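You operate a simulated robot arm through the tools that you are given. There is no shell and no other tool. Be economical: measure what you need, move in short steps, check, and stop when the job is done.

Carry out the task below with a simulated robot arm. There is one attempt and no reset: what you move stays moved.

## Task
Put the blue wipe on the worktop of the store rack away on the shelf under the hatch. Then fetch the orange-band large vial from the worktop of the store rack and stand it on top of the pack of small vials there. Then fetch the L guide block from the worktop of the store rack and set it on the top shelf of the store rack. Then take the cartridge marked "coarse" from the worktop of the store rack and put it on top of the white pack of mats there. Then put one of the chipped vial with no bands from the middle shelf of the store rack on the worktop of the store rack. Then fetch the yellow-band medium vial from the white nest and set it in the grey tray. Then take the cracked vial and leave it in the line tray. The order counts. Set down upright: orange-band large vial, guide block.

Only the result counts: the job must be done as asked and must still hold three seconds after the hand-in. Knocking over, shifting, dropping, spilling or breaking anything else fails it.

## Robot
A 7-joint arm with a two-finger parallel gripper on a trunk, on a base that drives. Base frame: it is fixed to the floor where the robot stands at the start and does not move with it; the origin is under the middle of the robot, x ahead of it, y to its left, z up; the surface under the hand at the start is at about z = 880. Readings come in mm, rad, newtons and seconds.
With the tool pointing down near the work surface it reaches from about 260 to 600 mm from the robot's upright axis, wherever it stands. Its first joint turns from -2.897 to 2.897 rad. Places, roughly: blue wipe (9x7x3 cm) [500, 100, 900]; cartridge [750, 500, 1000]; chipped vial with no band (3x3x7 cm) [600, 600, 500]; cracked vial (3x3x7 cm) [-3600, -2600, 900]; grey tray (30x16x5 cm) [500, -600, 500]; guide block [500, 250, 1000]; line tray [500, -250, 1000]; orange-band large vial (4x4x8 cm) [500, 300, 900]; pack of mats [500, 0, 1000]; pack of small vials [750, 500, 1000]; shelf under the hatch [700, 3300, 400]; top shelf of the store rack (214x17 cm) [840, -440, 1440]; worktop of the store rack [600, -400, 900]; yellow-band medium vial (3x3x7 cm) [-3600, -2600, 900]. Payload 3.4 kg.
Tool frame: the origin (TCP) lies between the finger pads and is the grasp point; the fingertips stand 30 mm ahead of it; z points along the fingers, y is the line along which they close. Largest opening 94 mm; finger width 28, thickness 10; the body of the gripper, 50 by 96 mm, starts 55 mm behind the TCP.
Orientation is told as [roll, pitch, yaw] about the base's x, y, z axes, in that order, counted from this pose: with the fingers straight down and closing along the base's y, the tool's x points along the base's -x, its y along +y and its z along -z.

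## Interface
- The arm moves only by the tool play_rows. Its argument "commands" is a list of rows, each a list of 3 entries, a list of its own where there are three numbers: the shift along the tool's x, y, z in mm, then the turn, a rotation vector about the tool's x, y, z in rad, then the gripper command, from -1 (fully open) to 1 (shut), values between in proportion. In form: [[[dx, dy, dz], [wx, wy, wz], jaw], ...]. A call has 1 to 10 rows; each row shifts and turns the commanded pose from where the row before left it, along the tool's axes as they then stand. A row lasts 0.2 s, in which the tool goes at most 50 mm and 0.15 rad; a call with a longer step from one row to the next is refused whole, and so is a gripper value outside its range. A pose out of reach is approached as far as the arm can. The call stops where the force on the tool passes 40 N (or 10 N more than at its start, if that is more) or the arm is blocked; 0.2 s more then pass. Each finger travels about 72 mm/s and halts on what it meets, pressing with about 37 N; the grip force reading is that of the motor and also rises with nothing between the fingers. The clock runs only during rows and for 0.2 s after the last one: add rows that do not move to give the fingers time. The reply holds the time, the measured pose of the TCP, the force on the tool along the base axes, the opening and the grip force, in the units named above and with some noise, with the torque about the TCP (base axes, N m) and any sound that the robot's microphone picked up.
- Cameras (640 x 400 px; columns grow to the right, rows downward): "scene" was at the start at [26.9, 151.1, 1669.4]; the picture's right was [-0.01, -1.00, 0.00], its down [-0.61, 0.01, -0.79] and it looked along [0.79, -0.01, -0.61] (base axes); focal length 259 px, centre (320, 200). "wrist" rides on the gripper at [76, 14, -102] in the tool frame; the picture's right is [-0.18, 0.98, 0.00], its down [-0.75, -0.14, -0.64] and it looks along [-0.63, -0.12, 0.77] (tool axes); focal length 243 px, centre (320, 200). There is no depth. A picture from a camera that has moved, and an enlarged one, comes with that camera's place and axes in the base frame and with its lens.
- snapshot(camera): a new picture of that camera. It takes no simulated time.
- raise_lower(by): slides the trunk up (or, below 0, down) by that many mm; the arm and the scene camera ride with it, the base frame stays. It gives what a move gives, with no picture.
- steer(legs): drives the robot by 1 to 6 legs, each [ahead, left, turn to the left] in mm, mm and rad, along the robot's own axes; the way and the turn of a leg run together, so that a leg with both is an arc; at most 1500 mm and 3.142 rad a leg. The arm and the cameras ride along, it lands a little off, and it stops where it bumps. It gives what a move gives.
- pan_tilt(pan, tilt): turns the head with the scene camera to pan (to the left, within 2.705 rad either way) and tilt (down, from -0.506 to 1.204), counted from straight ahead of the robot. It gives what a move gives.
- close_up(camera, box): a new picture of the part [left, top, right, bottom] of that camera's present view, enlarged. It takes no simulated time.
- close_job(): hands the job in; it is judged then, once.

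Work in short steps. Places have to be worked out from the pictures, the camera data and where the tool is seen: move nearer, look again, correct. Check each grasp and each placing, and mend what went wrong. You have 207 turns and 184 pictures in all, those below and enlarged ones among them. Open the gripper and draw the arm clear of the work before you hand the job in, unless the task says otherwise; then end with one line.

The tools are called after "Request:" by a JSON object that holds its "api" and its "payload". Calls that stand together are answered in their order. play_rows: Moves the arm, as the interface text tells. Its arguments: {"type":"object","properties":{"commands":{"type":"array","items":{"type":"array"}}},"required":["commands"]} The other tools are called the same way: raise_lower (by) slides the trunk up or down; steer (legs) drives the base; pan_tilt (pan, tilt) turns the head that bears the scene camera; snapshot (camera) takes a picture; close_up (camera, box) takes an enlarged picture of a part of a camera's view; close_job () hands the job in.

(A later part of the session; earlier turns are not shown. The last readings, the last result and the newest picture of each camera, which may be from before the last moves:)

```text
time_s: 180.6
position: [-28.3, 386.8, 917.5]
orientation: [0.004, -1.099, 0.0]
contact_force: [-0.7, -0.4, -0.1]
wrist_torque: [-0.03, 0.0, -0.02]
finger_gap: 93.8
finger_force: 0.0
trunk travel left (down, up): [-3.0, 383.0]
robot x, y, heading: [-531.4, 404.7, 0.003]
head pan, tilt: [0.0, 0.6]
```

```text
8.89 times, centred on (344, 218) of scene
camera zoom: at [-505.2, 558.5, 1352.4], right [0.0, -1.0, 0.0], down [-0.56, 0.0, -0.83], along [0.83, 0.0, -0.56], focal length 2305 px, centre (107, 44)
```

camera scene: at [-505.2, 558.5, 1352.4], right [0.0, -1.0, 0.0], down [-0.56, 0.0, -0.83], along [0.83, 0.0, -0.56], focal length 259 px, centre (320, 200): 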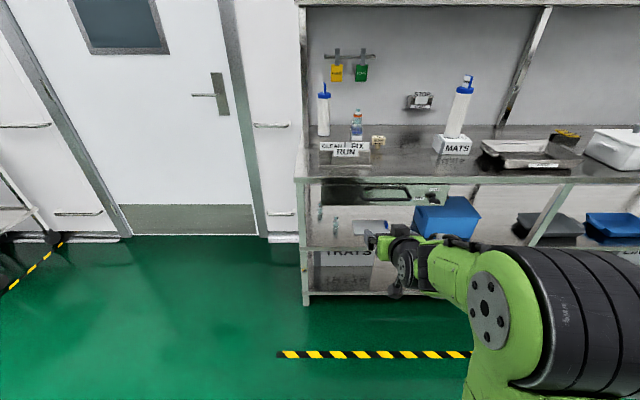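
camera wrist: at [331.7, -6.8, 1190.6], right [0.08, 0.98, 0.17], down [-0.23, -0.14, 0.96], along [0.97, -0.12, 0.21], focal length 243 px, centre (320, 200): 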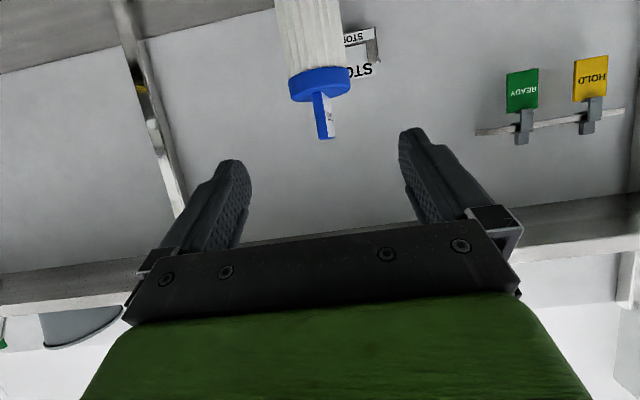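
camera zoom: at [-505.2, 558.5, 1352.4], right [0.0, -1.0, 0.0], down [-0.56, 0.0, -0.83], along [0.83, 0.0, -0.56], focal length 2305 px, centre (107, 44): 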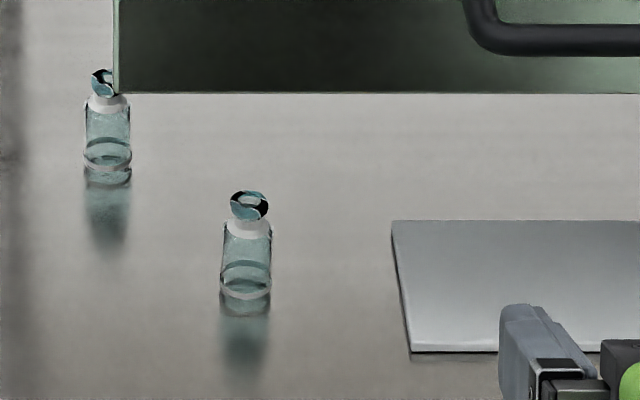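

Two equal chipped vials on the middle shelf; front one at ≈(501,479), shelf z≈484, front edge x≈377, drawer bottom ≈743. I set tilt 0.7 and lower the arm in free space in front of the rack.

Request:
{"api": "play_rows", "payload": {"commands": [[[0, 0, 0], [0, 0.14, 0], -1], [[0, 0, 0], [0, 0.13, 0], -1], [[0, 0, 0], [0, 0.13, 0], -1], [[25.8, 0, 30.6], [0, 0, 0], -1], [[25.8, 0, 30.6], [0, 0, 0], -1], [[25.8, 0, 30.6], [0, 0, 0], -1], [[25.8, 0, 30.6], [0, 0, 0], -1], [[25.8, 0, 30.6], [0, 0, 0], -1], [[25.8, 0, 30.6], [0, 0, 0], -1], [[25.8, 0, 30.6], [0, 0, 0], -1]]}}

Request:
{"api": "play_rows", "payload": {"commands": [[[25.8, 0, 30.6], [0, 0, 0], -1], [[18, 0, 21.4], [0, 0, 0], -1], [[0, 0, 0], [0, 0, 0], -1]]}}

Request:
{"api": "steer", "payload": {"legs": [[0, 100, 0], [300, 0, 0]]}}

Request:
{"api": "snapshot", "payload": {"camera": "wrist"}}

Request:
{"api": "snapshot", "payload": {"camera": "scene"}}

```text
time_s: 182.8
position: [-27.9, 388.4, 637.5]
orientation: [0.002, -0.698, 0.003]
contact_force: [-0.1, -0.1, 0.2]
wrist_torque: [-0.01, 0.01, 0.02]
finger_gap: 94.1
finger_force: 0.1
trunk travel left (down, up): [-3.0, 383.0]
robot x, y, heading: [-532.0, 405.9, 0.002]
head pan, tilt: [0.0, 0.6]
```

```text
time_s: 183.6
position: [-27.5, 388.6, 570.9]
orientation: [0.003, -0.699, 0.001]
contact_force: [0.3, -0.2, 0.9]
wrist_torque: [0.01, -0.01, 0.0]
finger_gap: 93.8
finger_force: 0.1
trunk travel left (down, up): [-3.0, 383.0]
robot x, y, heading: [-533.1, 407.1, 0.003]
head pan, tilt: [0.0, 0.6]
```

```text
time_s: 186.4
position: [270.8, 489.4, 570.7]
orientation: [0.002, -0.698, 0.004]
contact_force: [-0.1, 0.3, 0.7]
wrist_torque: [0.01, -0.01, -0.05]
finger_gap: 93.8
finger_force: 0.2
trunk travel left (down, up): [-3.0, 383.0]
robot x, y, heading: [-237.3, 505.9, 0.003]
head pan, tilt: [0.0, 0.6]
```

```text
81 pictures are left
camera wrist: at [144.0, 503.6, 600.9], right [0.14, 0.98, 0.12], down [0.16, -0.14, 0.98], along [0.98, -0.11, -0.18], focal length 243 px, centre (320, 200)
```

wrist: 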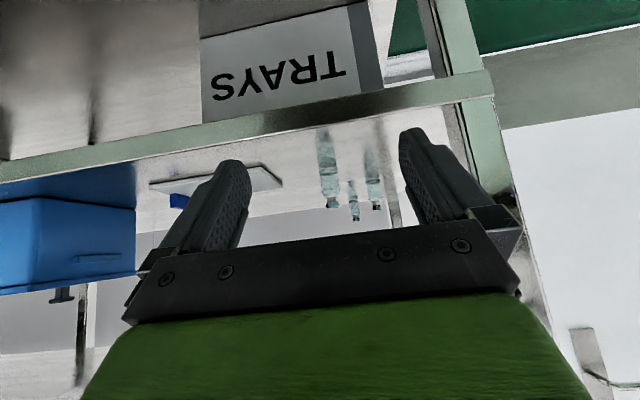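

```text
80 pictures are left
camera scene: at [-207.0, 658.5, 1352.4], right [0.0, -1.0, 0.0], down [-0.57, 0.0, -0.82], along [0.82, 0.0, -0.57], focal length 259 px, centre (320, 200)
```

scene: 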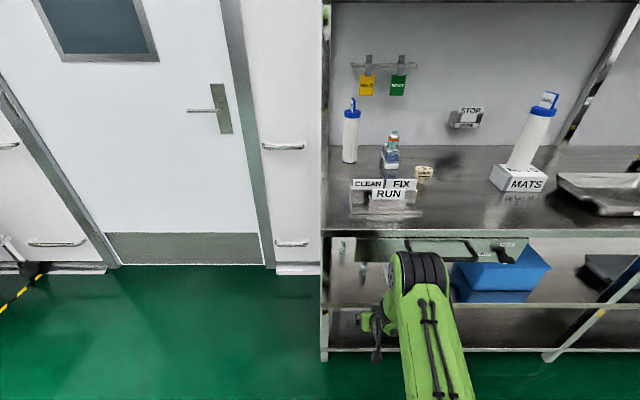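

Request:
{"api": "close_up", "payload": {"camera": "wrist", "box": [300, 110, 400, 230]}}

```text
3.33 times, centred on (350, 170) of wrist
camera zoom: at [144.0, 503.6, 600.9], right [0.14, 0.98, 0.12], down [0.16, -0.14, 0.98], along [0.98, -0.11, -0.18], focal length 809 px, centre (220, 300)
```

zoom: 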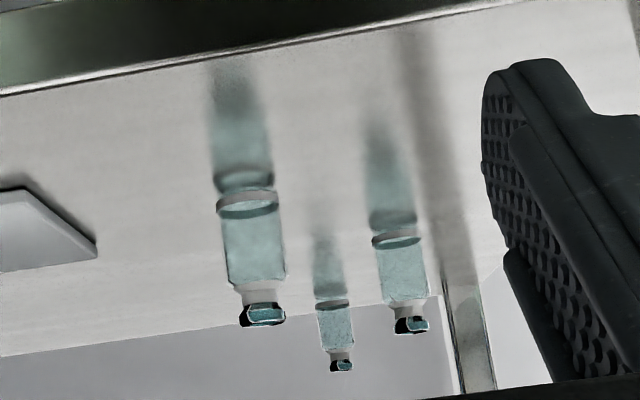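

The front vial is at ≈(510,479). To keep the forearm clear of the worktop edge I'll reach in with a more extended arm (base ≈-140, tilt 0.9). First I tilt and extend here.

Request:
{"api": "play_rows", "payload": {"commands": [[[0, 0, 0], [0, -0.1, 0], -1], [[0, 0, 0], [0, -0.1, 0], -1], [[-14, -3.4, 31.5], [0, 0, 0], -1], [[-14, -3.4, 31.5], [0, 0, 0], -1], [[-14, -3.4, 31.5], [0, 0, 0], -1], [[0, 0, 0], [0, 0, 0], -1]]}}

Request:
{"api": "snapshot", "payload": {"camera": "wrist"}}

Request:
{"api": "snapshot", "payload": {"camera": "scene"}}

```text
time_s: 187.8
position: [369.7, 480.1, 544.8]
orientation: [0.003, -0.899, 0.001]
contact_force: [-0.3, 1.0, -0.4]
wrist_torque: [0.04, 0.0, 0.03]
finger_gap: 93.8
finger_force: 0.1
trunk travel left (down, up): [-3.0, 383.0]
robot x, y, heading: [-235.4, 505.4, 0.001]
head pan, tilt: [0.0, 0.6]
```

```text
78 pictures are left
camera wrist: at [240.9, 494.2, 549.9], right [0.11, 0.98, 0.15], down [-0.03, -0.14, 0.99], along [0.99, -0.11, 0.02], focal length 243 px, centre (320, 200)
```

wrist: 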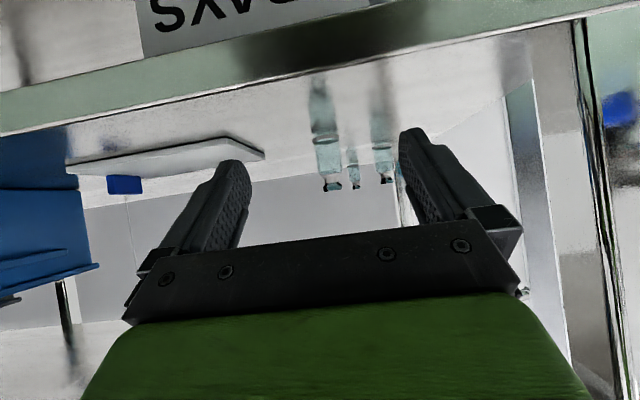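

```text
77 pictures are left
camera scene: at [-207.2, 658.5, 1352.4], right [0.0, -1.0, 0.0], down [-0.57, 0.0, -0.82], along [0.82, 0.0, -0.57], focal length 259 px, centre (320, 200)
```

scene: 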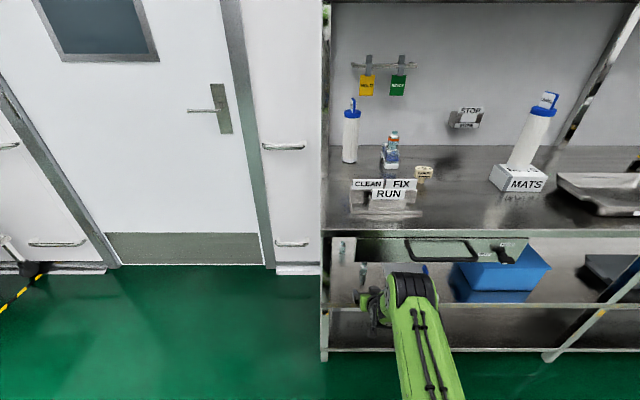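

Vial ≈(515,478); my fingers are aligned. I drive forward 95 mm with everything ≥25 mm above the shelf.

Request:
{"api": "steer", "payload": {"legs": [[95, 0, 0]]}}

Request:
{"api": "snapshot", "payload": {"camera": "wrist"}}

Request:
{"api": "close_up", "payload": {"camera": "scene", "box": [320, 220, 480, 400]}}

```text
time_s: 189.0
position: [467.6, 479.8, 545.8]
orientation: [0.004, -0.899, 0.003]
contact_force: [-0.4, 0.9, 0.5]
wrist_torque: [0.02, 0.02, -0.01]
finger_gap: 94.2
finger_force: 0.0
trunk travel left (down, up): [-3.0, 383.0]
robot x, y, heading: [-139.2, 507.5, 0.003]
head pan, tilt: [0.0, 0.6]
```

```text
76 pictures are left
camera wrist: at [337.8, 494.4, 549.9], right [0.11, 0.98, 0.15], down [-0.03, -0.14, 0.99], along [0.99, -0.11, 0.02], focal length 243 px, centre (320, 200)
```

wrist: 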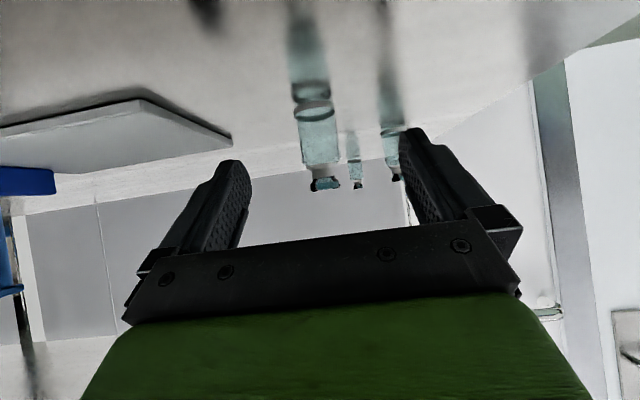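

```text
2.22 times, centred on (400, 310) of scene
camera zoom: at [-109.7, 658.8, 1352.4], right [0.0, -1.0, 0.0], down [-0.57, 0.0, -0.82], along [0.82, 0.0, -0.57], focal length 576 px, centre (142, -44)
```

zoom: 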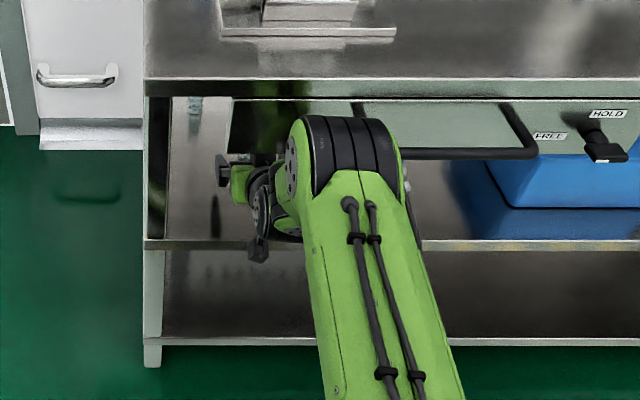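

Elbow is well clear. I advance most of the remaining way and look again.

Request:
{"api": "play_rows", "payload": {"commands": [[[-6, -1.5, 22], [0, 0, 0], -1], [[-4, 0, 16], [0, 0, 0], -1], [[0, 0, 0], [0, 0, 0], -1]]}}

Request:
{"api": "snapshot", "payload": {"camera": "wrist"}}

```text
time_s: 189.8
position: [497.1, 479.4, 531.6]
orientation: [0.006, -0.9, -0.001]
contact_force: [-0.6, -0.7, 0.6]
wrist_torque: [0.05, 0.01, -0.01]
finger_gap: 94.1
finger_force: 0.0
trunk travel left (down, up): [-3.0, 383.0]
robot x, y, heading: [-139.4, 507.9, 0.005]
head pan, tilt: [0.0, 0.6]
```

```text
74 pictures are left
camera wrist: at [367.6, 493.0, 536.3], right [0.11, 0.98, 0.15], down [-0.04, -0.14, 0.99], along [0.99, -0.11, 0.02], focal length 243 px, centre (320, 200)
```

wrist: 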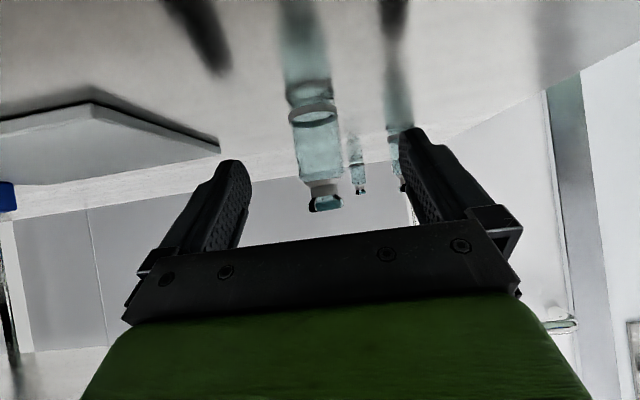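

Vial confirmed at (515,479). Final 19 mm, then close.

Request:
{"api": "play_rows", "payload": {"commands": [[[-5.2, 0, 18.8], [0, 0, 0], -1], [[0, 0, 0], [0, 0, 0], -0.2], [[0, 0, 0], [0, 0, 0], 0.4], [[0, 0, 0], [0, 0, 0], 0.8], [[0, 0, 0], [0, 0, 0], 0.8], [[0, 0, 0], [0, 0, 0], 0.8], [[0, 0, 0], [0, 0, 0], 0.8]]}}

Request:
{"api": "snapshot", "payload": {"camera": "wrist"}}

```text
time_s: 191.4
position: [509.3, 479.5, 523.1]
orientation: [0.004, -0.897, 0.001]
contact_force: [-1.8, 1.4, 9.0]
wrist_torque: [0.05, -0.05, 0.03]
finger_gap: 27.0
finger_force: 36.6
trunk travel left (down, up): [-3.0, 383.0]
robot x, y, heading: [-142.0, 506.9, 0.002]
head pan, tilt: [0.0, 0.6]
```

```text
73 pictures are left
camera wrist: at [380.0, 492.9, 528.4], right [0.11, 0.98, 0.15], down [-0.03, -0.14, 0.99], along [0.99, -0.11, 0.02], focal length 243 px, centre (320, 200)
```

wrist: 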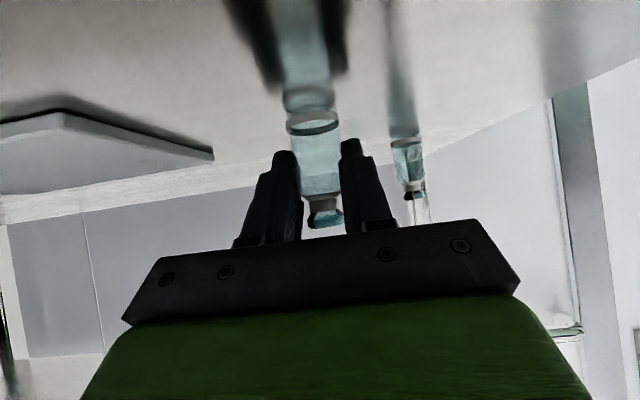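

Gripped (27 mm). I lift with the trunk 35 mm and then back the base out.

Request:
{"api": "raise_lower", "payload": {"by": 35}}

Request:
{"api": "snapshot", "payload": {"camera": "wrist"}}

Request:
{"api": "steer", "payload": {"legs": [[-400, 0, 0]]}}

```text
time_s: 191.9
position: [500.8, 477.9, 517.7]
orientation: [0.001, -0.867, -0.001]
contact_force: [-3.6, 2.9, 33.4]
wrist_torque: [0.07, -0.21, 0.02]
finger_gap: 27.8
finger_force: 37.1
trunk travel left (down, up): [-24.0, 361.0]
robot x, y, heading: [-141.1, 506.6, 0.008]
head pan, tilt: [0.0, 0.6]
stopped: the force on the tool passed its limit at 52 N (the readings are from after the stop); the commanded pose is now the measured one
```

```text
72 pictures are left
camera wrist: at [370.9, 492.4, 527.0], right [0.12, 0.98, 0.14], down [0.0, -0.14, 0.99], along [0.99, -0.12, -0.02], focal length 243 px, centre (320, 200)
```

wrist: 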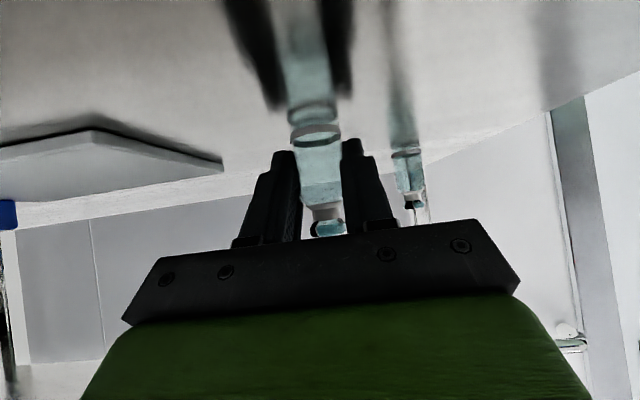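

```text
time_s: 194.4
position: [107.8, 474.6, 515.0]
orientation: [-0.001, -0.858, -0.006]
contact_force: [-0.5, 0.5, -0.4]
wrist_torque: [0.02, 0.0, 0.0]
finger_gap: 27.7
finger_force: 37.3
trunk travel left (down, up): [-24.0, 361.0]
robot x, y, heading: [-534.8, 508.4, 0.0]
head pan, tilt: [0.0, 0.6]
```

The lift was blocked (52 N), something above pressed the arm; I've since backed out. Let me check the vial and the shelf.

Request:
{"api": "snapshot", "payload": {"camera": "wrist"}}

Request:
{"api": "snapshot", "payload": {"camera": "scene"}}

Request:
{"api": "close_up", "payload": {"camera": "scene", "box": [310, 150, 410, 270]}}

```text
71 pictures are left
camera wrist: at [-20.7, 489.2, 524.3], right [0.13, 0.98, 0.14], down [0.01, -0.14, 0.99], along [0.99, -0.12, -0.02], focal length 243 px, centre (320, 200)
```

wrist: 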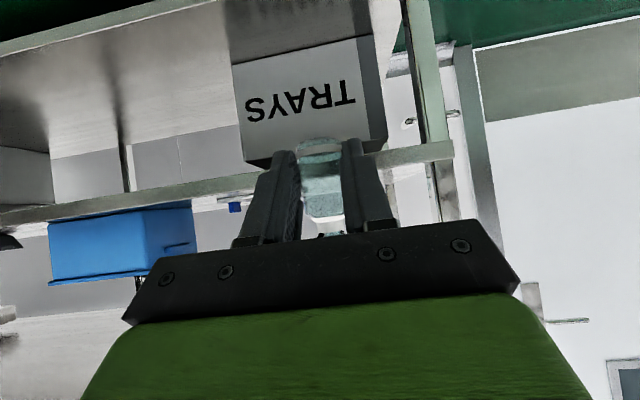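

```text
70 pictures are left
camera scene: at [-504.1, 659.0, 1373.1], right [0.0, -1.0, 0.0], down [-0.56, 0.0, -0.83], along [0.83, 0.0, -0.56], focal length 259 px, centre (320, 200)
```

scene: 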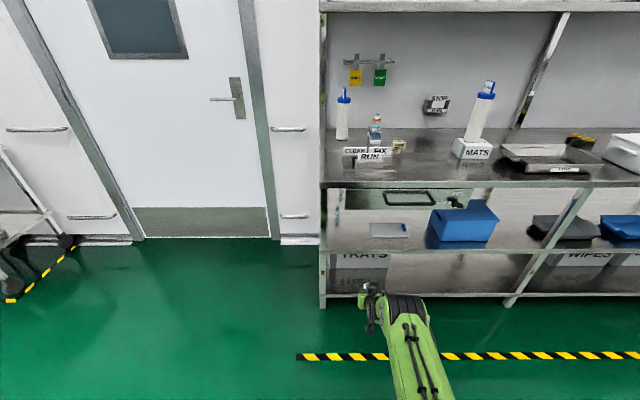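

```text
3.33 times, centred on (360, 210) of scene
camera zoom: at [-504.1, 659.0, 1373.1], right [0.0, -1.0, 0.0], down [-0.56, 0.0, -0.83], along [0.83, 0.0, -0.56], focal length 864 px, centre (187, 167)
```

zoom: 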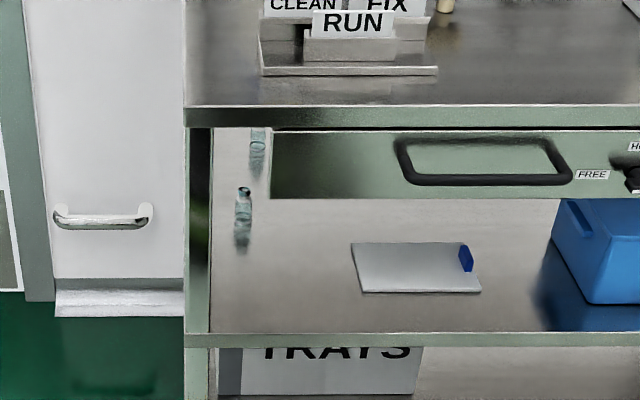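

The vial is held and everything else stands undisturbed. The vial slid up in the fingers (its bottom ~22 mm below TCP). I raise everything to worktop height and drive to a clear spot near (450,150).

Request:
{"api": "raise_lower", "payload": {"by": 355}}

Request:
{"api": "play_rows", "payload": {"commands": [[[-34, 0, -29.4], [0, 0, 0], 0.8], [[-34, 0, -29.4], [0, 0, 0], 0.8], [[-34, 0, -29.4], [0, 0, 0], 0.8], [[0, 0, 0], [0, 0, 0], 0.8]]}}

Request:
{"api": "steer", "payload": {"legs": [[0, -330, 0], [330, 0, 0]]}}

Request:
{"api": "snapshot", "payload": {"camera": "wrist"}}

Request:
{"api": "snapshot", "payload": {"camera": "scene"}}

```text
time_s: 197.8
position: [109.1, 474.2, 869.9]
orientation: [0.0, -0.861, -0.006]
contact_force: [-0.2, 0.0, -0.5]
wrist_torque: [0.02, 0.01, 0.01]
finger_gap: 27.7
finger_force: 37.2
trunk travel left (down, up): [-379.0, 6.0]
robot x, y, heading: [-532.5, 506.7, -0.006]
head pan, tilt: [0.0, 0.6]
```

```text
time_s: 198.8
position: [107.4, 473.6, 1006.5]
orientation: [0.0, -0.86, -0.006]
contact_force: [0.2, -0.2, -1.0]
wrist_torque: [0.02, 0.01, 0.0]
finger_gap: 27.8
finger_force: 37.0
trunk travel left (down, up): [-379.0, 6.0]
robot x, y, heading: [-535.1, 503.4, -0.004]
head pan, tilt: [0.0, 0.6]
```

```text
time_s: 202.8
position: [436.5, 154.3, 1004.9]
orientation: [0.0, -0.86, 0.007]
contact_force: [0.6, 0.3, 0.0]
wrist_torque: [0.0, 0.03, 0.0]
finger_gap: 27.6
finger_force: 36.7
trunk travel left (down, up): [-379.0, 6.0]
robot x, y, heading: [-202.8, 179.4, 0.008]
head pan, tilt: [0.0, 0.6]
```

```text
68 pictures are left
camera wrist: at [307.6, 167.2, 1015.0], right [0.11, 0.98, 0.14], down [0.01, -0.14, 0.99], along [0.99, -0.11, -0.02], focal length 243 px, centre (320, 200)
```

wrist: 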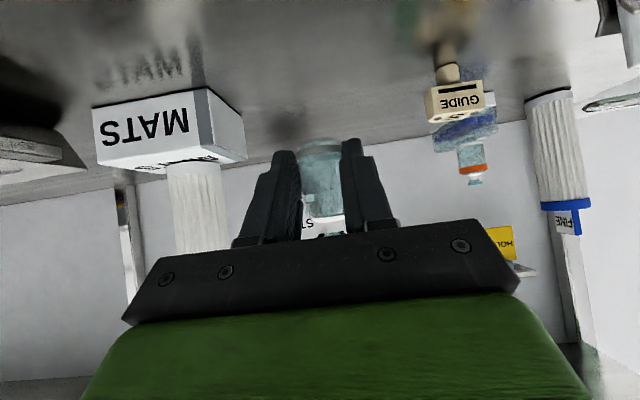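

```text
67 pictures are left
camera scene: at [-176.3, 331.0, 1728.4], right [0.01, -1.0, 0.0], down [-0.57, 0.0, -0.82], along [0.82, 0.01, -0.57], focal length 259 px, centre (320, 200)
```

scene: 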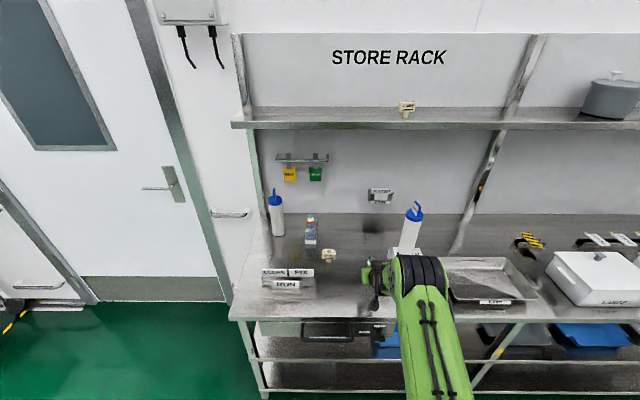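

Request:
{"api": "close_up", "payload": {"camera": "wrist", "box": [270, 120, 380, 240]}}

Request:
{"api": "close_up", "payload": {"camera": "scene", "box": [345, 245, 415, 315]}}

```text
3.33 times, centred on (325, 180) of wrist
camera zoom: at [307.6, 167.2, 1015.0], right [0.11, 0.98, 0.14], down [0.01, -0.14, 0.99], along [0.99, -0.11, -0.02], focal length 809 px, centre (303, 267)
```

zoom: 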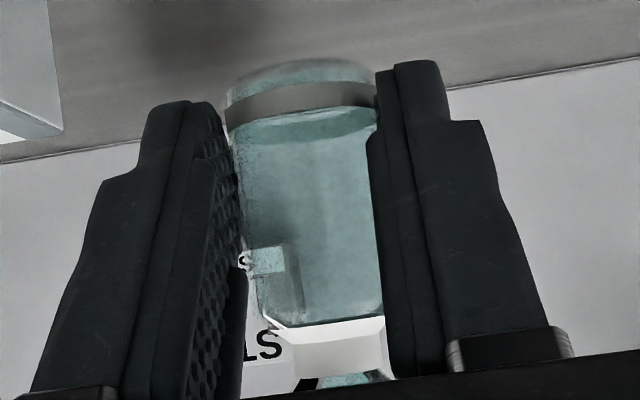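

```text
5.71 times, centred on (380, 280) of scene
camera zoom: at [-176.3, 331.0, 1728.4], right [0.01, -1.0, 0.0], down [-0.57, 0.0, -0.82], along [0.82, 0.01, -0.57], focal length 1482 px, centre (-23, -257)
```

zoom: 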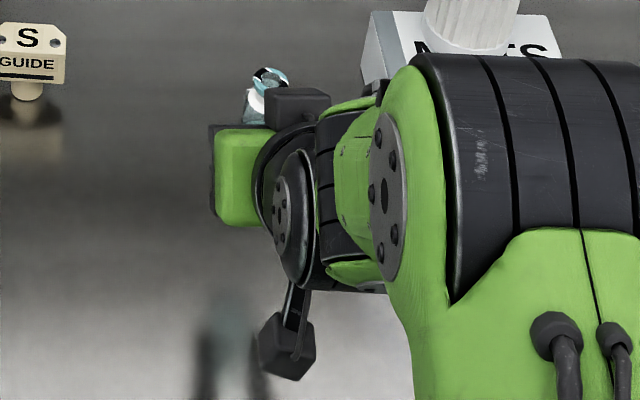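

Vial bottom is ~22 mm below TCP while the fingertips reach 30 mm. Tilting the hand 0.22 rad more brings the vial's rim nearly level with the fingertips, so release will be almost drop-free. I do that and descend.

Request:
{"api": "play_rows", "payload": {"commands": [[[0, 0, 0], [0, -0.11, 0], 0.8], [[0, 0, 0], [0, -0.11, 0], 0.8], [[27.5, 0, 14.7], [0, 0, 0], 0.8], [[27.5, 0, 14.7], [0, 0, 0], 0.8], [[22, 0, 11.8], [0, 0, 0], 0.8], [[0, 0, 0], [0, 0, 0], 0.8]]}}

Request:
{"api": "snapshot", "payload": {"camera": "wrist"}}

```text
time_s: 204.2
position: [437.9, 154.2, 917.4]
orientation: [-0.001, -1.079, 0.007]
contact_force: [0.1, -0.2, -0.3]
wrist_torque: [0.02, -0.02, 0.01]
finger_gap: 27.6
finger_force: 36.7
trunk travel left (down, up): [-379.0, 6.0]
robot x, y, heading: [-202.8, 177.5, 0.008]
head pan, tilt: [0.0, 0.6]
```

```text
64 pictures are left
camera wrist: at [308.8, 168.1, 899.4], right [0.08, 0.98, 0.16], down [-0.21, -0.14, 0.97], along [0.97, -0.11, 0.19], focal length 243 px, centre (320, 200)
```

wrist: 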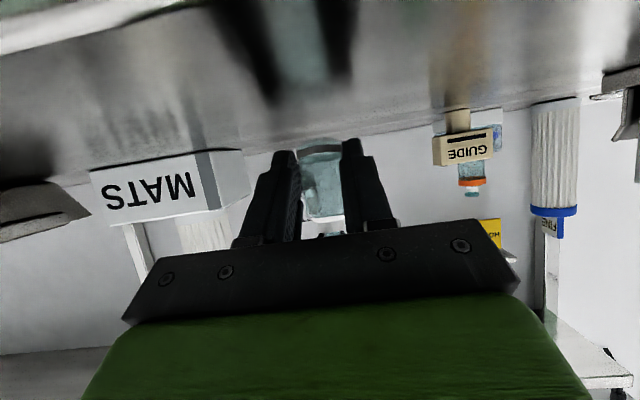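

Lower the last millimetres in small steps until light contact.

Request:
{"api": "play_rows", "payload": {"commands": [[[4.4, 0, 2.4], [0, 0, 0], 0.8], [[2.6, 0, 1.4], [0, 0, 0], 0.8], [[0, 0, 0], [0, 0, 0], 0.8]]}}

Request:
{"api": "play_rows", "payload": {"commands": [[[1.8, 0, 0.9], [0, 0, 0], 0.8], [[0, 0, 0], [0, 0, 0], 0.8]]}}

```text
time_s: 205.0
position: [436.4, 154.4, 910.2]
orientation: [0.0, -1.079, 0.006]
contact_force: [0.5, 0.2, 0.1]
wrist_torque: [0.02, -0.01, 0.0]
finger_gap: 27.3
finger_force: 37.1
trunk travel left (down, up): [-379.0, 6.0]
robot x, y, heading: [-207.2, 177.0, 0.008]
head pan, tilt: [0.0, 0.6]
```

```text
time_s: 205.6
position: [436.2, 154.5, 909.7]
orientation: [0.002, -1.078, 0.004]
contact_force: [-0.6, 0.1, -0.7]
wrist_torque: [-0.01, 0.05, 0.04]
finger_gap: 27.5
finger_force: 36.5
trunk travel left (down, up): [-379.0, 6.0]
robot x, y, heading: [-207.7, 176.8, 0.009]
head pan, tilt: [0.0, 0.6]
```

Request:
{"api": "play_rows", "payload": {"commands": [[[1.8, 0, 0.9], [0, 0, 0], 0.8], [[0, 0, 0], [0, 0, 0], 0.8]]}}

Request:
{"api": "play_rows", "payload": {"commands": [[[1.4, 0, 0.7], [0, 0, 0], 0.8], [[0, 0, 0], [0, 0, 0], 0.8]]}}

```text
time_s: 206.2
position: [436.2, 153.6, 906.9]
orientation: [0.003, -1.08, 0.005]
contact_force: [0.4, -0.4, -0.5]
wrist_torque: [0.02, 0.02, -0.04]
finger_gap: 28.0
finger_force: 36.7
trunk travel left (down, up): [-379.0, 6.0]
robot x, y, heading: [-202.6, 179.4, 0.007]
head pan, tilt: [0.0, 0.6]
```

```text
time_s: 206.8
position: [435.9, 153.7, 906.1]
orientation: [-0.001, -1.084, 0.007]
contact_force: [0.5, 0.7, 8.3]
wrist_torque: [-0.09, -0.16, 0.08]
finger_gap: 27.3
finger_force: 37.4
trunk travel left (down, up): [-379.0, 6.0]
robot x, y, heading: [-205.0, 178.5, 0.006]
head pan, tilt: [0.0, 0.6]
```

Light contact (8 N). I open slowly so the vial settles upright.

Request:
{"api": "play_rows", "payload": {"commands": [[[0, 0, 0], [0, 0, 0], 0.38], [[0, 0, 0], [0, 0, 0], 0.33], [[0, 0, 0], [0, 0, 0], 0.28], [[0, 0, 0], [0, 0, 0], 0.15], [[0, 0, 0], [0, 0, 0], -0.1], [[0, 0, 0], [0, 0, 0], -0.1]]}}

Request:
{"api": "snapshot", "payload": {"camera": "wrist"}}

```text
time_s: 208.2
position: [434.4, 156.7, 905.9]
orientation: [-0.001, -1.081, 0.008]
contact_force: [-1.4, 12.6, 16.1]
wrist_torque: [-0.02, -0.33, 0.28]
finger_gap: 44.6
finger_force: 0.1
trunk travel left (down, up): [-379.0, 6.0]
robot x, y, heading: [-203.8, 180.1, 0.009]
head pan, tilt: [0.0, 0.6]
```

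```text
63 pictures are left
camera wrist: at [306.9, 169.5, 887.7], right [0.08, 0.98, 0.16], down [-0.21, -0.14, 0.97], along [0.97, -0.11, 0.2], focal length 243 px, centre (320, 200)
```

wrist: 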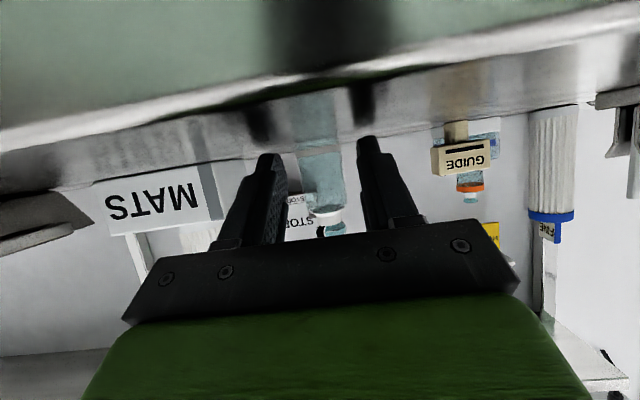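

The vial stands free between the fingers. I lift a few mm, open wide, and draw straight back.

Request:
{"api": "play_rows", "payload": {"commands": [[[-5, 0, -2.6], [0, 0, 0], -0.1], [[0, 0, 0], [0, 0, 0], -0.6], [[0, 0, 0], [0, 0, 0], -0.8], [[-5, 0, -20], [0, 0, 0], -0.8], [[-5, 0, -35], [0, 0, 0], -0.8], [[-10, 0, -40], [0, 0, 0], -0.8], [[-10, 0, -40], [0, 0, 0], -0.8], [[0, 0, 0], [0, 0, 0], -0.8]]}}

Request:
{"api": "snapshot", "payload": {"camera": "wrist"}}

Request:
{"api": "steer", "payload": {"legs": [[-250, 0, 0]]}}

Request:
{"api": "snapshot", "payload": {"camera": "scene"}}

```text
time_s: 210.0
position: [330.6, 153.7, 999.8]
orientation: [-0.001, -1.078, 0.008]
contact_force: [0.1, -0.5, 0.1]
wrist_torque: [0.0, 0.03, -0.01]
finger_gap: 84.6
finger_force: 0.0
trunk travel left (down, up): [-379.0, 6.0]
robot x, y, heading: [-204.8, 177.9, 0.008]
head pan, tilt: [0.0, 0.6]
```

```text
62 pictures are left
camera wrist: at [202.3, 167.1, 982.8], right [0.08, 0.98, 0.16], down [-0.21, -0.14, 0.97], along [0.97, -0.11, 0.19], focal length 243 px, centre (320, 200)
```

wrist: 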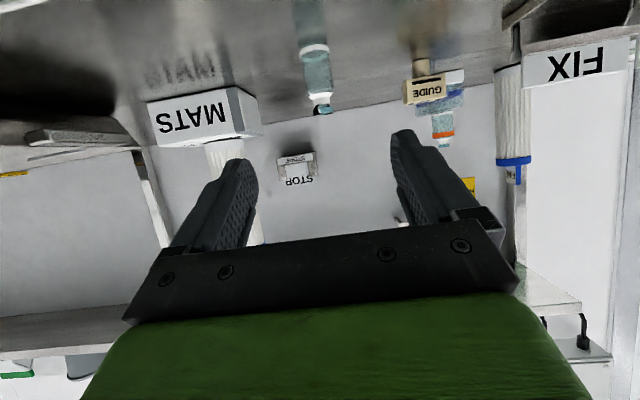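

```text
time_s: 211.8
position: [79.6, 153.1, 1001.3]
orientation: [0.001, -1.08, 0.009]
contact_force: [-0.6, -0.6, 0.1]
wrist_torque: [-0.02, 0.02, -0.04]
finger_gap: 84.9
finger_force: 0.0
trunk travel left (down, up): [-379.0, 6.0]
robot x, y, heading: [-453.2, 177.3, 0.008]
head pan, tilt: [0.0, 0.6]
```

```text
61 pictures are left
camera scene: at [-427.4, 328.9, 1728.5], right [0.01, -1.0, 0.0], down [-0.56, -0.01, -0.83], along [0.83, 0.01, -0.56], focal length 259 px, centre (320, 200)
```

scene: 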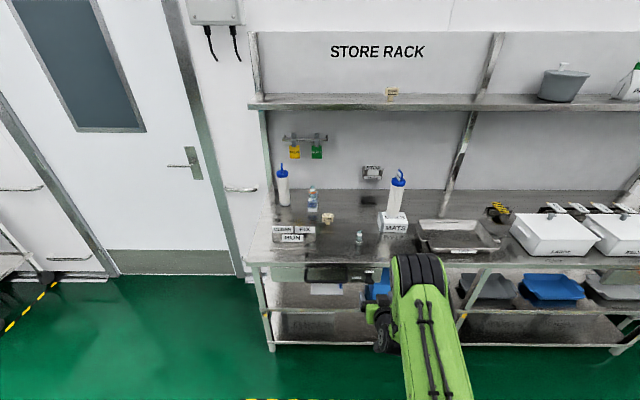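

The chipped vial stands on the worktop. Next: the far bench around (-3600,-2600). I drive into the corridor (y≈-1620), turn to face -y, and travel along it.

Request:
{"api": "steer", "payload": {"legs": [[-300, 0, 0], [0, -1400, 0], [0, -400, 0], [0, 0, -1.571]]}}

Request:
{"api": "pan_tilt", "payload": {"pan": -0.9, "tilt": 0.35}}

Request:
{"api": "snapshot", "payload": {"camera": "scene"}}

```text
time_s: 226.3
position: [-806.5, -2143.5, 1000.4]
orientation: [0.001, -1.078, -1.589]
contact_force: [0.8, -0.3, -0.9]
wrist_torque: [0.0, 0.01, 0.03]
finger_gap: 84.5
finger_force: 0.0
trunk travel left (down, up): [-379.0, 6.0]
robot x, y, heading: [-768.5, -1605.9, -1.581]
head pan, tilt: [0.0, 0.6]
```

```text
time_s: 227.5
position: [-808.2, -2144.4, 1000.7]
orientation: [0.002, -1.079, -1.587]
contact_force: [-0.1, -0.5, -0.8]
wrist_torque: [0.01, 0.01, -0.01]
finger_gap: 84.6
finger_force: 0.1
trunk travel left (down, up): [-379.0, 6.0]
robot x, y, heading: [-771.5, -1606.4, -1.587]
head pan, tilt: [-0.901, 0.351]
```

```text
60 pictures are left
camera scene: at [-690.7, -1608.8, 1751.2], right [-0.61, 0.79, 0.0], down [0.27, 0.21, -0.94], along [-0.74, -0.57, -0.34], focal length 259 px, centre (320, 200)
```

scene: 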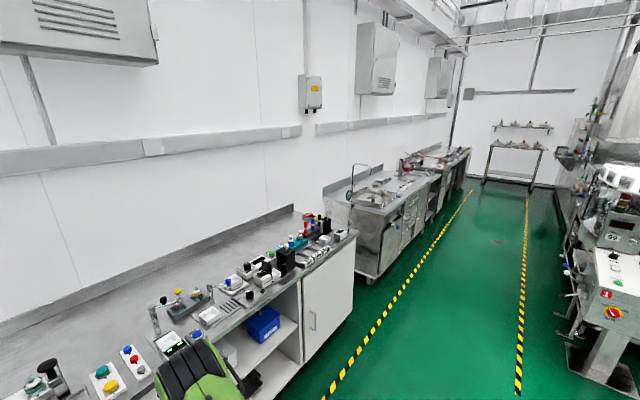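

The corridor is clear. I travel along it to x≈-3600.

Request:
{"api": "steer", "payload": {"legs": [[0, -1400, 0.008], [0, -1400, 0.008]]}}

Request:
{"api": "pan_tilt", "payload": {"pan": 0.0, "tilt": 0.6}}

Request:
{"api": "snapshot", "payload": {"camera": "scene"}}

```text
time_s: 241.0
position: [-3578.1, -2120.8, 1001.6]
orientation: [0.002, -1.078, -1.569]
contact_force: [0.1, 0.3, -0.2]
wrist_torque: [-0.02, 0.01, 0.04]
finger_gap: 84.9
finger_force: 0.2
trunk travel left (down, up): [-379.0, 6.0]
robot x, y, heading: [-3549.2, -1585.3, -1.568]
head pan, tilt: [-0.901, 0.351]
```

```text
time_s: 242.2
position: [-3578.3, -2120.9, 1000.8]
orientation: [0.003, -1.079, -1.569]
contact_force: [0.2, 0.6, 0.2]
wrist_torque: [0.0, 0.01, 0.03]
finger_gap: 84.6
finger_force: 0.0
trunk travel left (down, up): [-379.0, 6.0]
robot x, y, heading: [-3554.7, -1586.5, -1.569]
head pan, tilt: [0.0, 0.6]
```

```text
59 pictures are left
camera scene: at [-3399.0, -1614.6, 1728.5], right [-1.0, 0.0, 0.0], down [0.0, 0.56, -0.83], along [0.0, -0.83, -0.56], focal length 259 px, centre (320, 200)
```

scene: 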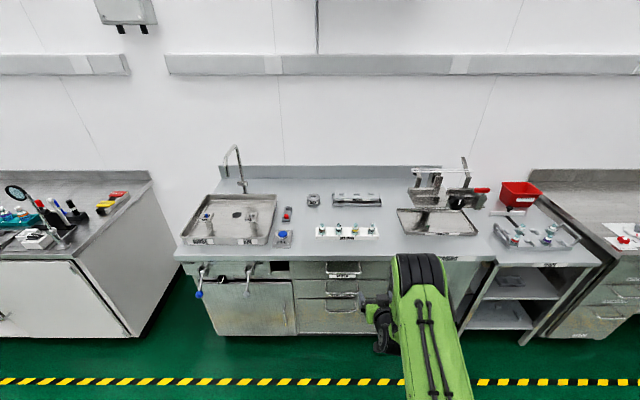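

Request:
{"api": "close_up", "payload": {"camera": "scene", "box": [260, 170, 400, 260]}}

Request:
{"api": "close_up", "payload": {"camera": "scene", "box": [180, 180, 300, 260]}}

Request:
{"api": "close_up", "payload": {"camera": "scene", "box": [380, 150, 620, 280]}}

```text
4.44 times, centred on (330, 215) of scene
camera zoom: at [-3399.0, -1614.6, 1728.5], right [-1.0, 0.0, 0.0], down [0.0, 0.56, -0.83], along [0.0, -0.83, -0.56], focal length 1152 px, centre (276, 133)
```

zoom: 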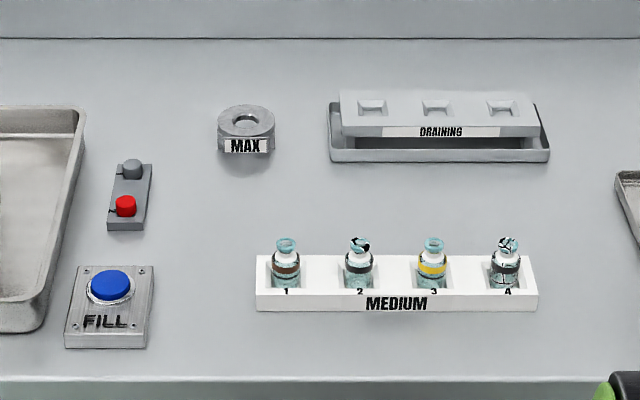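

```text
5.00 times, centred on (240, 220) of scene
camera zoom: at [-3399.0, -1614.6, 1728.5], right [-1.0, 0.0, 0.0], down [0.0, 0.56, -0.83], along [0.0, -0.83, -0.56], focal length 1297 px, centre (720, 100)
```

zoom: 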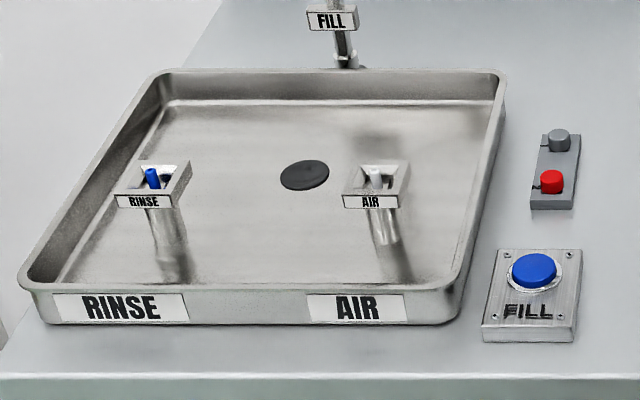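

```text
2.67 times, centred on (500, 215) of scene
camera zoom: at [-3399.0, -1614.6, 1728.5], right [-1.0, 0.0, 0.0], down [0.0, 0.56, -0.83], along [0.0, -0.83, -0.56], focal length 692 px, centre (-160, 160)
```

zoom: 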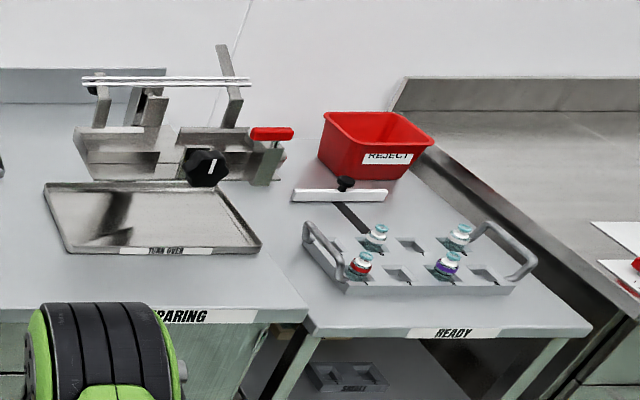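

Request:
{"api": "close_up", "payload": {"camera": "scene", "box": [314, 215, 384, 245]}}

```text
9.14 times, centred on (349, 230) of scene
camera zoom: at [-3399.0, -1614.6, 1728.5], right [-1.0, 0.0, 0.0], down [0.0, 0.56, -0.83], along [0.0, -0.83, -0.56], focal length 2371 px, centre (55, -74)
```

zoom: 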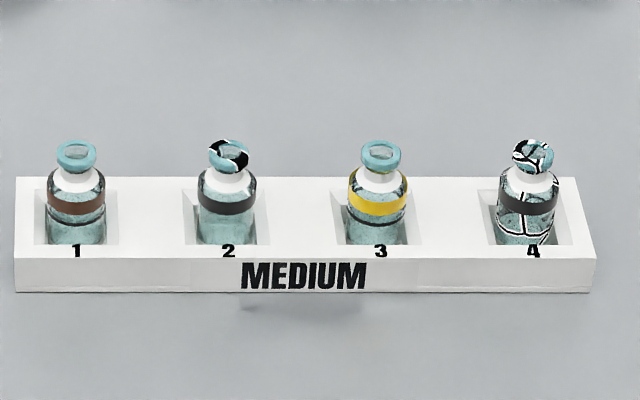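

Slot 3 = yellow band, slot 4 = cracked. I set tilt 0.9, drive ~200 mm closer and look again to triangulate the nest.

Request:
{"api": "play_rows", "payload": {"commands": [[[0, 0, 0], [0, 0.09, 0], -0.5], [[0, 0, 0], [0, 0.09, 0], -0.5], [[0, 0, 0], [0, 0, 0], -0.5]]}}

Request:
{"api": "steer", "payload": {"legs": [[200, 20, 0]]}}

Request:
{"api": "close_up", "payload": {"camera": "scene", "box": [300, 210, 420, 290]}}

Request:
{"api": "snapshot", "payload": {"camera": "wrist"}}

```text
time_s: 243.0
position: [-3578.8, -2121.0, 1001.0]
orientation: [0.0, -0.9, -1.57]
contact_force: [-0.3, -0.2, 0.3]
wrist_torque: [-0.03, 0.01, 0.01]
finger_gap: 70.7
finger_force: 0.0
trunk travel left (down, up): [-379.0, 6.0]
robot x, y, heading: [-3551.0, -1587.3, -1.569]
head pan, tilt: [0.0, 0.6]
```

```text
time_s: 244.6
position: [-3559.8, -2321.6, 1000.8]
orientation: [-0.001, -0.901, -1.57]
contact_force: [0.4, 1.4, 0.1]
wrist_torque: [0.0, -0.01, 0.0]
finger_gap: 70.4
finger_force: 0.0
trunk travel left (down, up): [-379.0, 6.0]
robot x, y, heading: [-3532.6, -1782.8, -1.572]
head pan, tilt: [0.0, 0.6]
```

```text
5.00 times, centred on (360, 250) of scene
camera zoom: at [-3378.8, -1815.6, 1728.4], right [-1.0, 0.0, 0.0], down [0.0, 0.57, -0.82], along [0.0, -0.82, -0.57], focal length 1297 px, centre (120, -50)
```

zoom: 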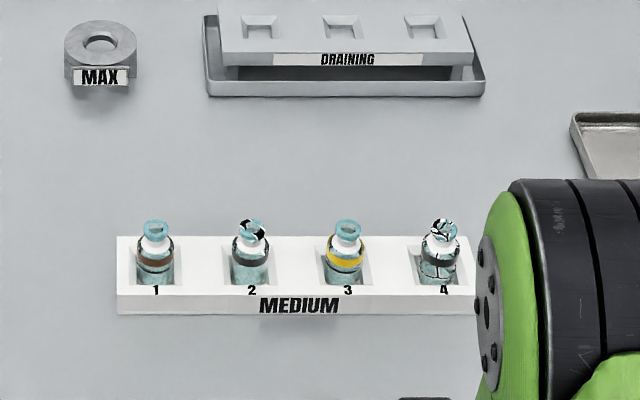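

```text
53 pictures are left
camera wrist: at [-3546.9, -2193.3, 1005.4], right [0.98, -0.11, 0.14], down [-0.14, 0.03, 0.99], along [-0.12, -0.99, 0.02], focal length 243 px, centre (320, 200)
```

wrist: 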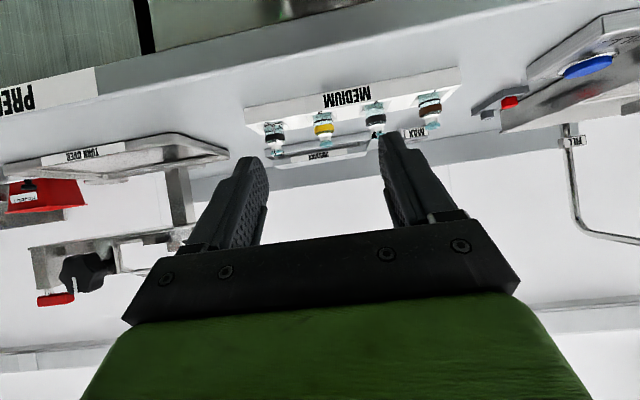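

Triangulated: yellow vial axis ≈(-3573,-2586), top z≈918, bench ≈860, nest top ≈880. I drive 190 mm closer and 13 mm right.

Request:
{"api": "steer", "payload": {"legs": [[190, -13, 0]]}}

Request:
{"api": "snapshot", "payload": {"camera": "wrist"}}

```text
time_s: 246.2
position: [-3570.7, -2513.0, 1001.1]
orientation: [0.002, -0.9, -1.57]
contact_force: [-0.3, -0.3, -0.1]
wrist_torque: [-0.03, -0.03, 0.0]
finger_gap: 70.2
finger_force: 0.1
trunk travel left (down, up): [-379.0, 6.0]
robot x, y, heading: [-3542.9, -1977.3, -1.568]
head pan, tilt: [0.0, 0.6]
```

```text
52 pictures are left
camera wrist: at [-3558.5, -2385.3, 1005.4], right [0.98, -0.11, 0.14], down [-0.14, 0.03, 0.99], along [-0.12, -0.99, 0.02], focal length 243 px, centre (320, 200)
```

wrist: 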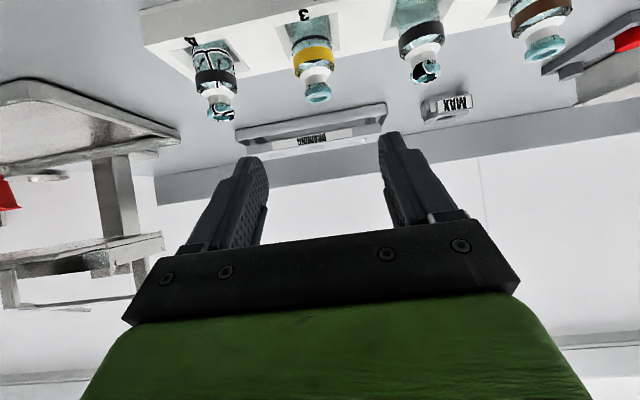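

I descend to the pre-grasp point behind and above the vial.

Request:
{"api": "play_rows", "payload": {"commands": [[[12.7, -1, 21], [0, 0, 0], -0.5], [[12.7, 0, 21], [0, 0, 0], -0.5], [[0, 0, 0], [0, 0, 0], -0.5]]}}

Request:
{"api": "snapshot", "payload": {"camera": "wrist"}}

Request:
{"api": "close_up", "payload": {"camera": "scene", "box": [310, 230, 430, 330]}}

```text
time_s: 246.9
position: [-3571.5, -2529.0, 956.1]
orientation: [0.001, -0.897, -1.567]
contact_force: [-0.5, 0.6, -0.2]
wrist_torque: [0.01, 0.01, 0.05]
finger_gap: 70.6
finger_force: 0.0
trunk travel left (down, up): [-379.0, 6.0]
robot x, y, heading: [-3543.9, -1975.6, -1.569]
head pan, tilt: [0.0, 0.6]
```

```text
51 pictures are left
camera wrist: at [-3559.4, -2400.8, 959.9], right [0.98, -0.11, 0.14], down [-0.14, 0.03, 0.99], along [-0.12, -0.99, 0.02], focal length 243 px, centre (320, 200)
```

wrist: 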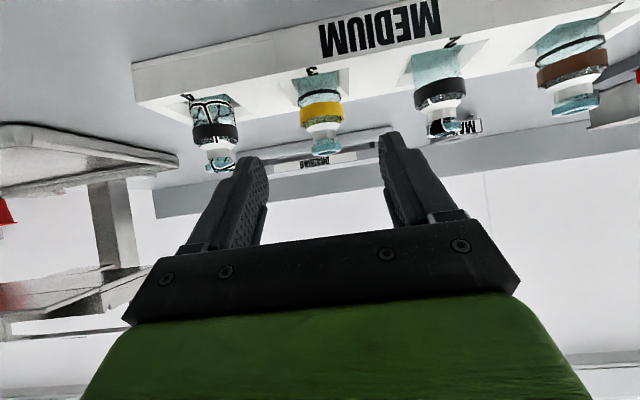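

```text
4.00 times, centred on (370, 280) of scene
camera zoom: at [-3391.4, -2004.9, 1728.5], right [-1.0, 0.0, 0.0], down [0.0, 0.56, -0.83], along [0.0, -0.83, -0.56], focal length 1037 px, centre (120, -120)
```

zoom: 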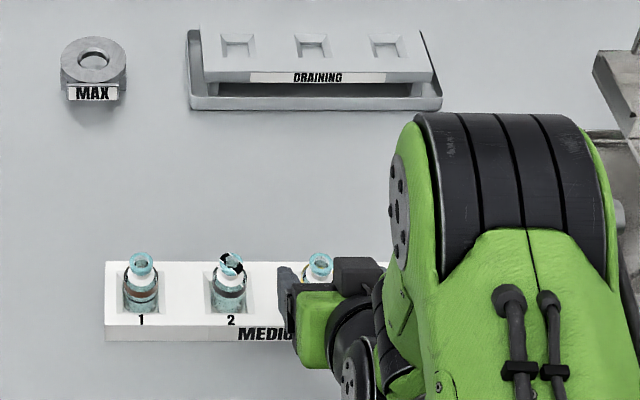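

Aligned. I move in to the grasp point (12 mm short of the vial axis, z≈915) and check before closing.

Request:
{"api": "play_rows", "payload": {"commands": [[[2.7, 0, 29.6], [0, 0, 0], -0.5], [[2.7, 0, 29.6], [0, 0, 0], -0.5], [[0, 0, 0], [0, 0, 0], -0.5]]}}

Request:
{"api": "snapshot", "payload": {"camera": "wrist"}}

```text
time_s: 247.8
position: [-3571.3, -2574.5, 913.8]
orientation: [0.0, -0.904, -1.569]
contact_force: [-0.3, -0.6, 10.5]
wrist_torque: [-0.17, 0.07, 0.13]
finger_gap: 70.4
finger_force: 0.1
trunk travel left (down, up): [-379.0, 6.0]
robot x, y, heading: [-3542.3, -1976.7, -1.568]
head pan, tilt: [0.0, 0.6]
```

```text
49 pictures are left
camera wrist: at [-3558.9, -2446.9, 918.4], right [0.98, -0.11, 0.15], down [-0.14, 0.04, 0.99], along [-0.12, -0.99, 0.02], focal length 243 px, centre (320, 200)
```

wrist: 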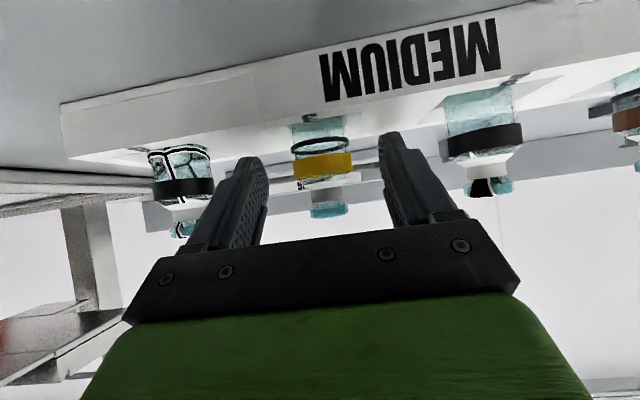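

Fingertips touch the nest top lightly, and the vial axis is at TCP. I back 12 mm and rise 3 mm so the pads grip the body better, then close.

Request:
{"api": "play_rows", "payload": {"commands": [[[-2.3, 0, -1.9], [0, 0, 0], -0.5], [[7.4, 0, -9.4], [0, 0, 0], -0.5], [[0, 0, 0], [0, 0, 0], 0.1], [[0, 0, 0], [0, 0, 0], 0.5], [[0, 0, 0], [0, 0, 0], 0.8], [[0, 0, 0], [0, 0, 0], 0.8]]}}

Request:
{"api": "snapshot", "payload": {"camera": "wrist"}}

```text
time_s: 249.2
position: [-3571.2, -2561.7, 915.2]
orientation: [0.0, -0.9, -1.568]
contact_force: [-0.7, -0.3, -0.1]
wrist_torque: [-0.03, 0.0, 0.03]
finger_gap: 27.4
finger_force: 37.1
trunk travel left (down, up): [-379.0, 6.0]
robot x, y, heading: [-3542.5, -1976.2, -1.565]
head pan, tilt: [0.0, 0.6]
```

```text
48 pictures are left
camera wrist: at [-3559.1, -2433.6, 920.5], right [0.98, -0.11, 0.14], down [-0.14, 0.03, 0.99], along [-0.12, -0.99, 0.02], focal length 243 px, centre (320, 200)
```

wrist: 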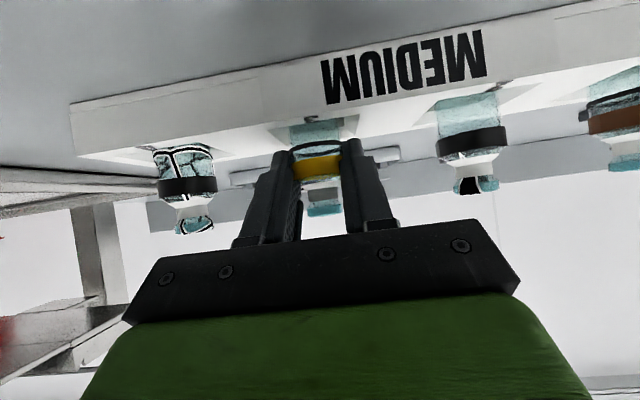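

Gripped (27.4 mm). I lift straight up with the arm.

Request:
{"api": "play_rows", "payload": {"commands": [[[-15.7, 0, -12.4], [0, 0, 0], 0.8], [[-31, 0, -24.9], [0, 0, 0], 0.8], [[-31, 0, -24.9], [0, 0, 0], 0.8], [[0, 0, 0], [0, 0, 0], 0.8]]}}

Request:
{"api": "snapshot", "payload": {"camera": "wrist"}}

```text
time_s: 250.2
position: [-3570.8, -2561.0, 1018.1]
orientation: [0.001, -0.898, -1.569]
contact_force: [0.6, 0.4, -0.4]
wrist_torque: [0.01, -0.01, 0.01]
finger_gap: 27.7
finger_force: 37.2
trunk travel left (down, up): [-379.0, 6.0]
robot x, y, heading: [-3545.3, -1977.4, -1.563]
head pan, tilt: [0.0, 0.6]
```

```text
47 pictures are left
camera wrist: at [-3557.8, -2433.0, 1021.9], right [0.98, -0.11, 0.14], down [-0.14, 0.03, 0.99], along [-0.12, -0.99, 0.02], focal length 243 px, centre (320, 200)
```

wrist: 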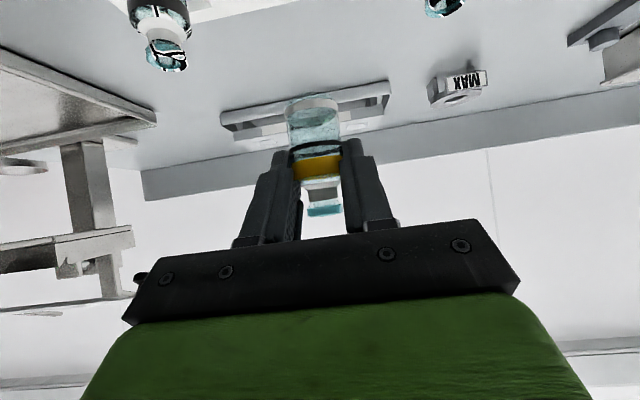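

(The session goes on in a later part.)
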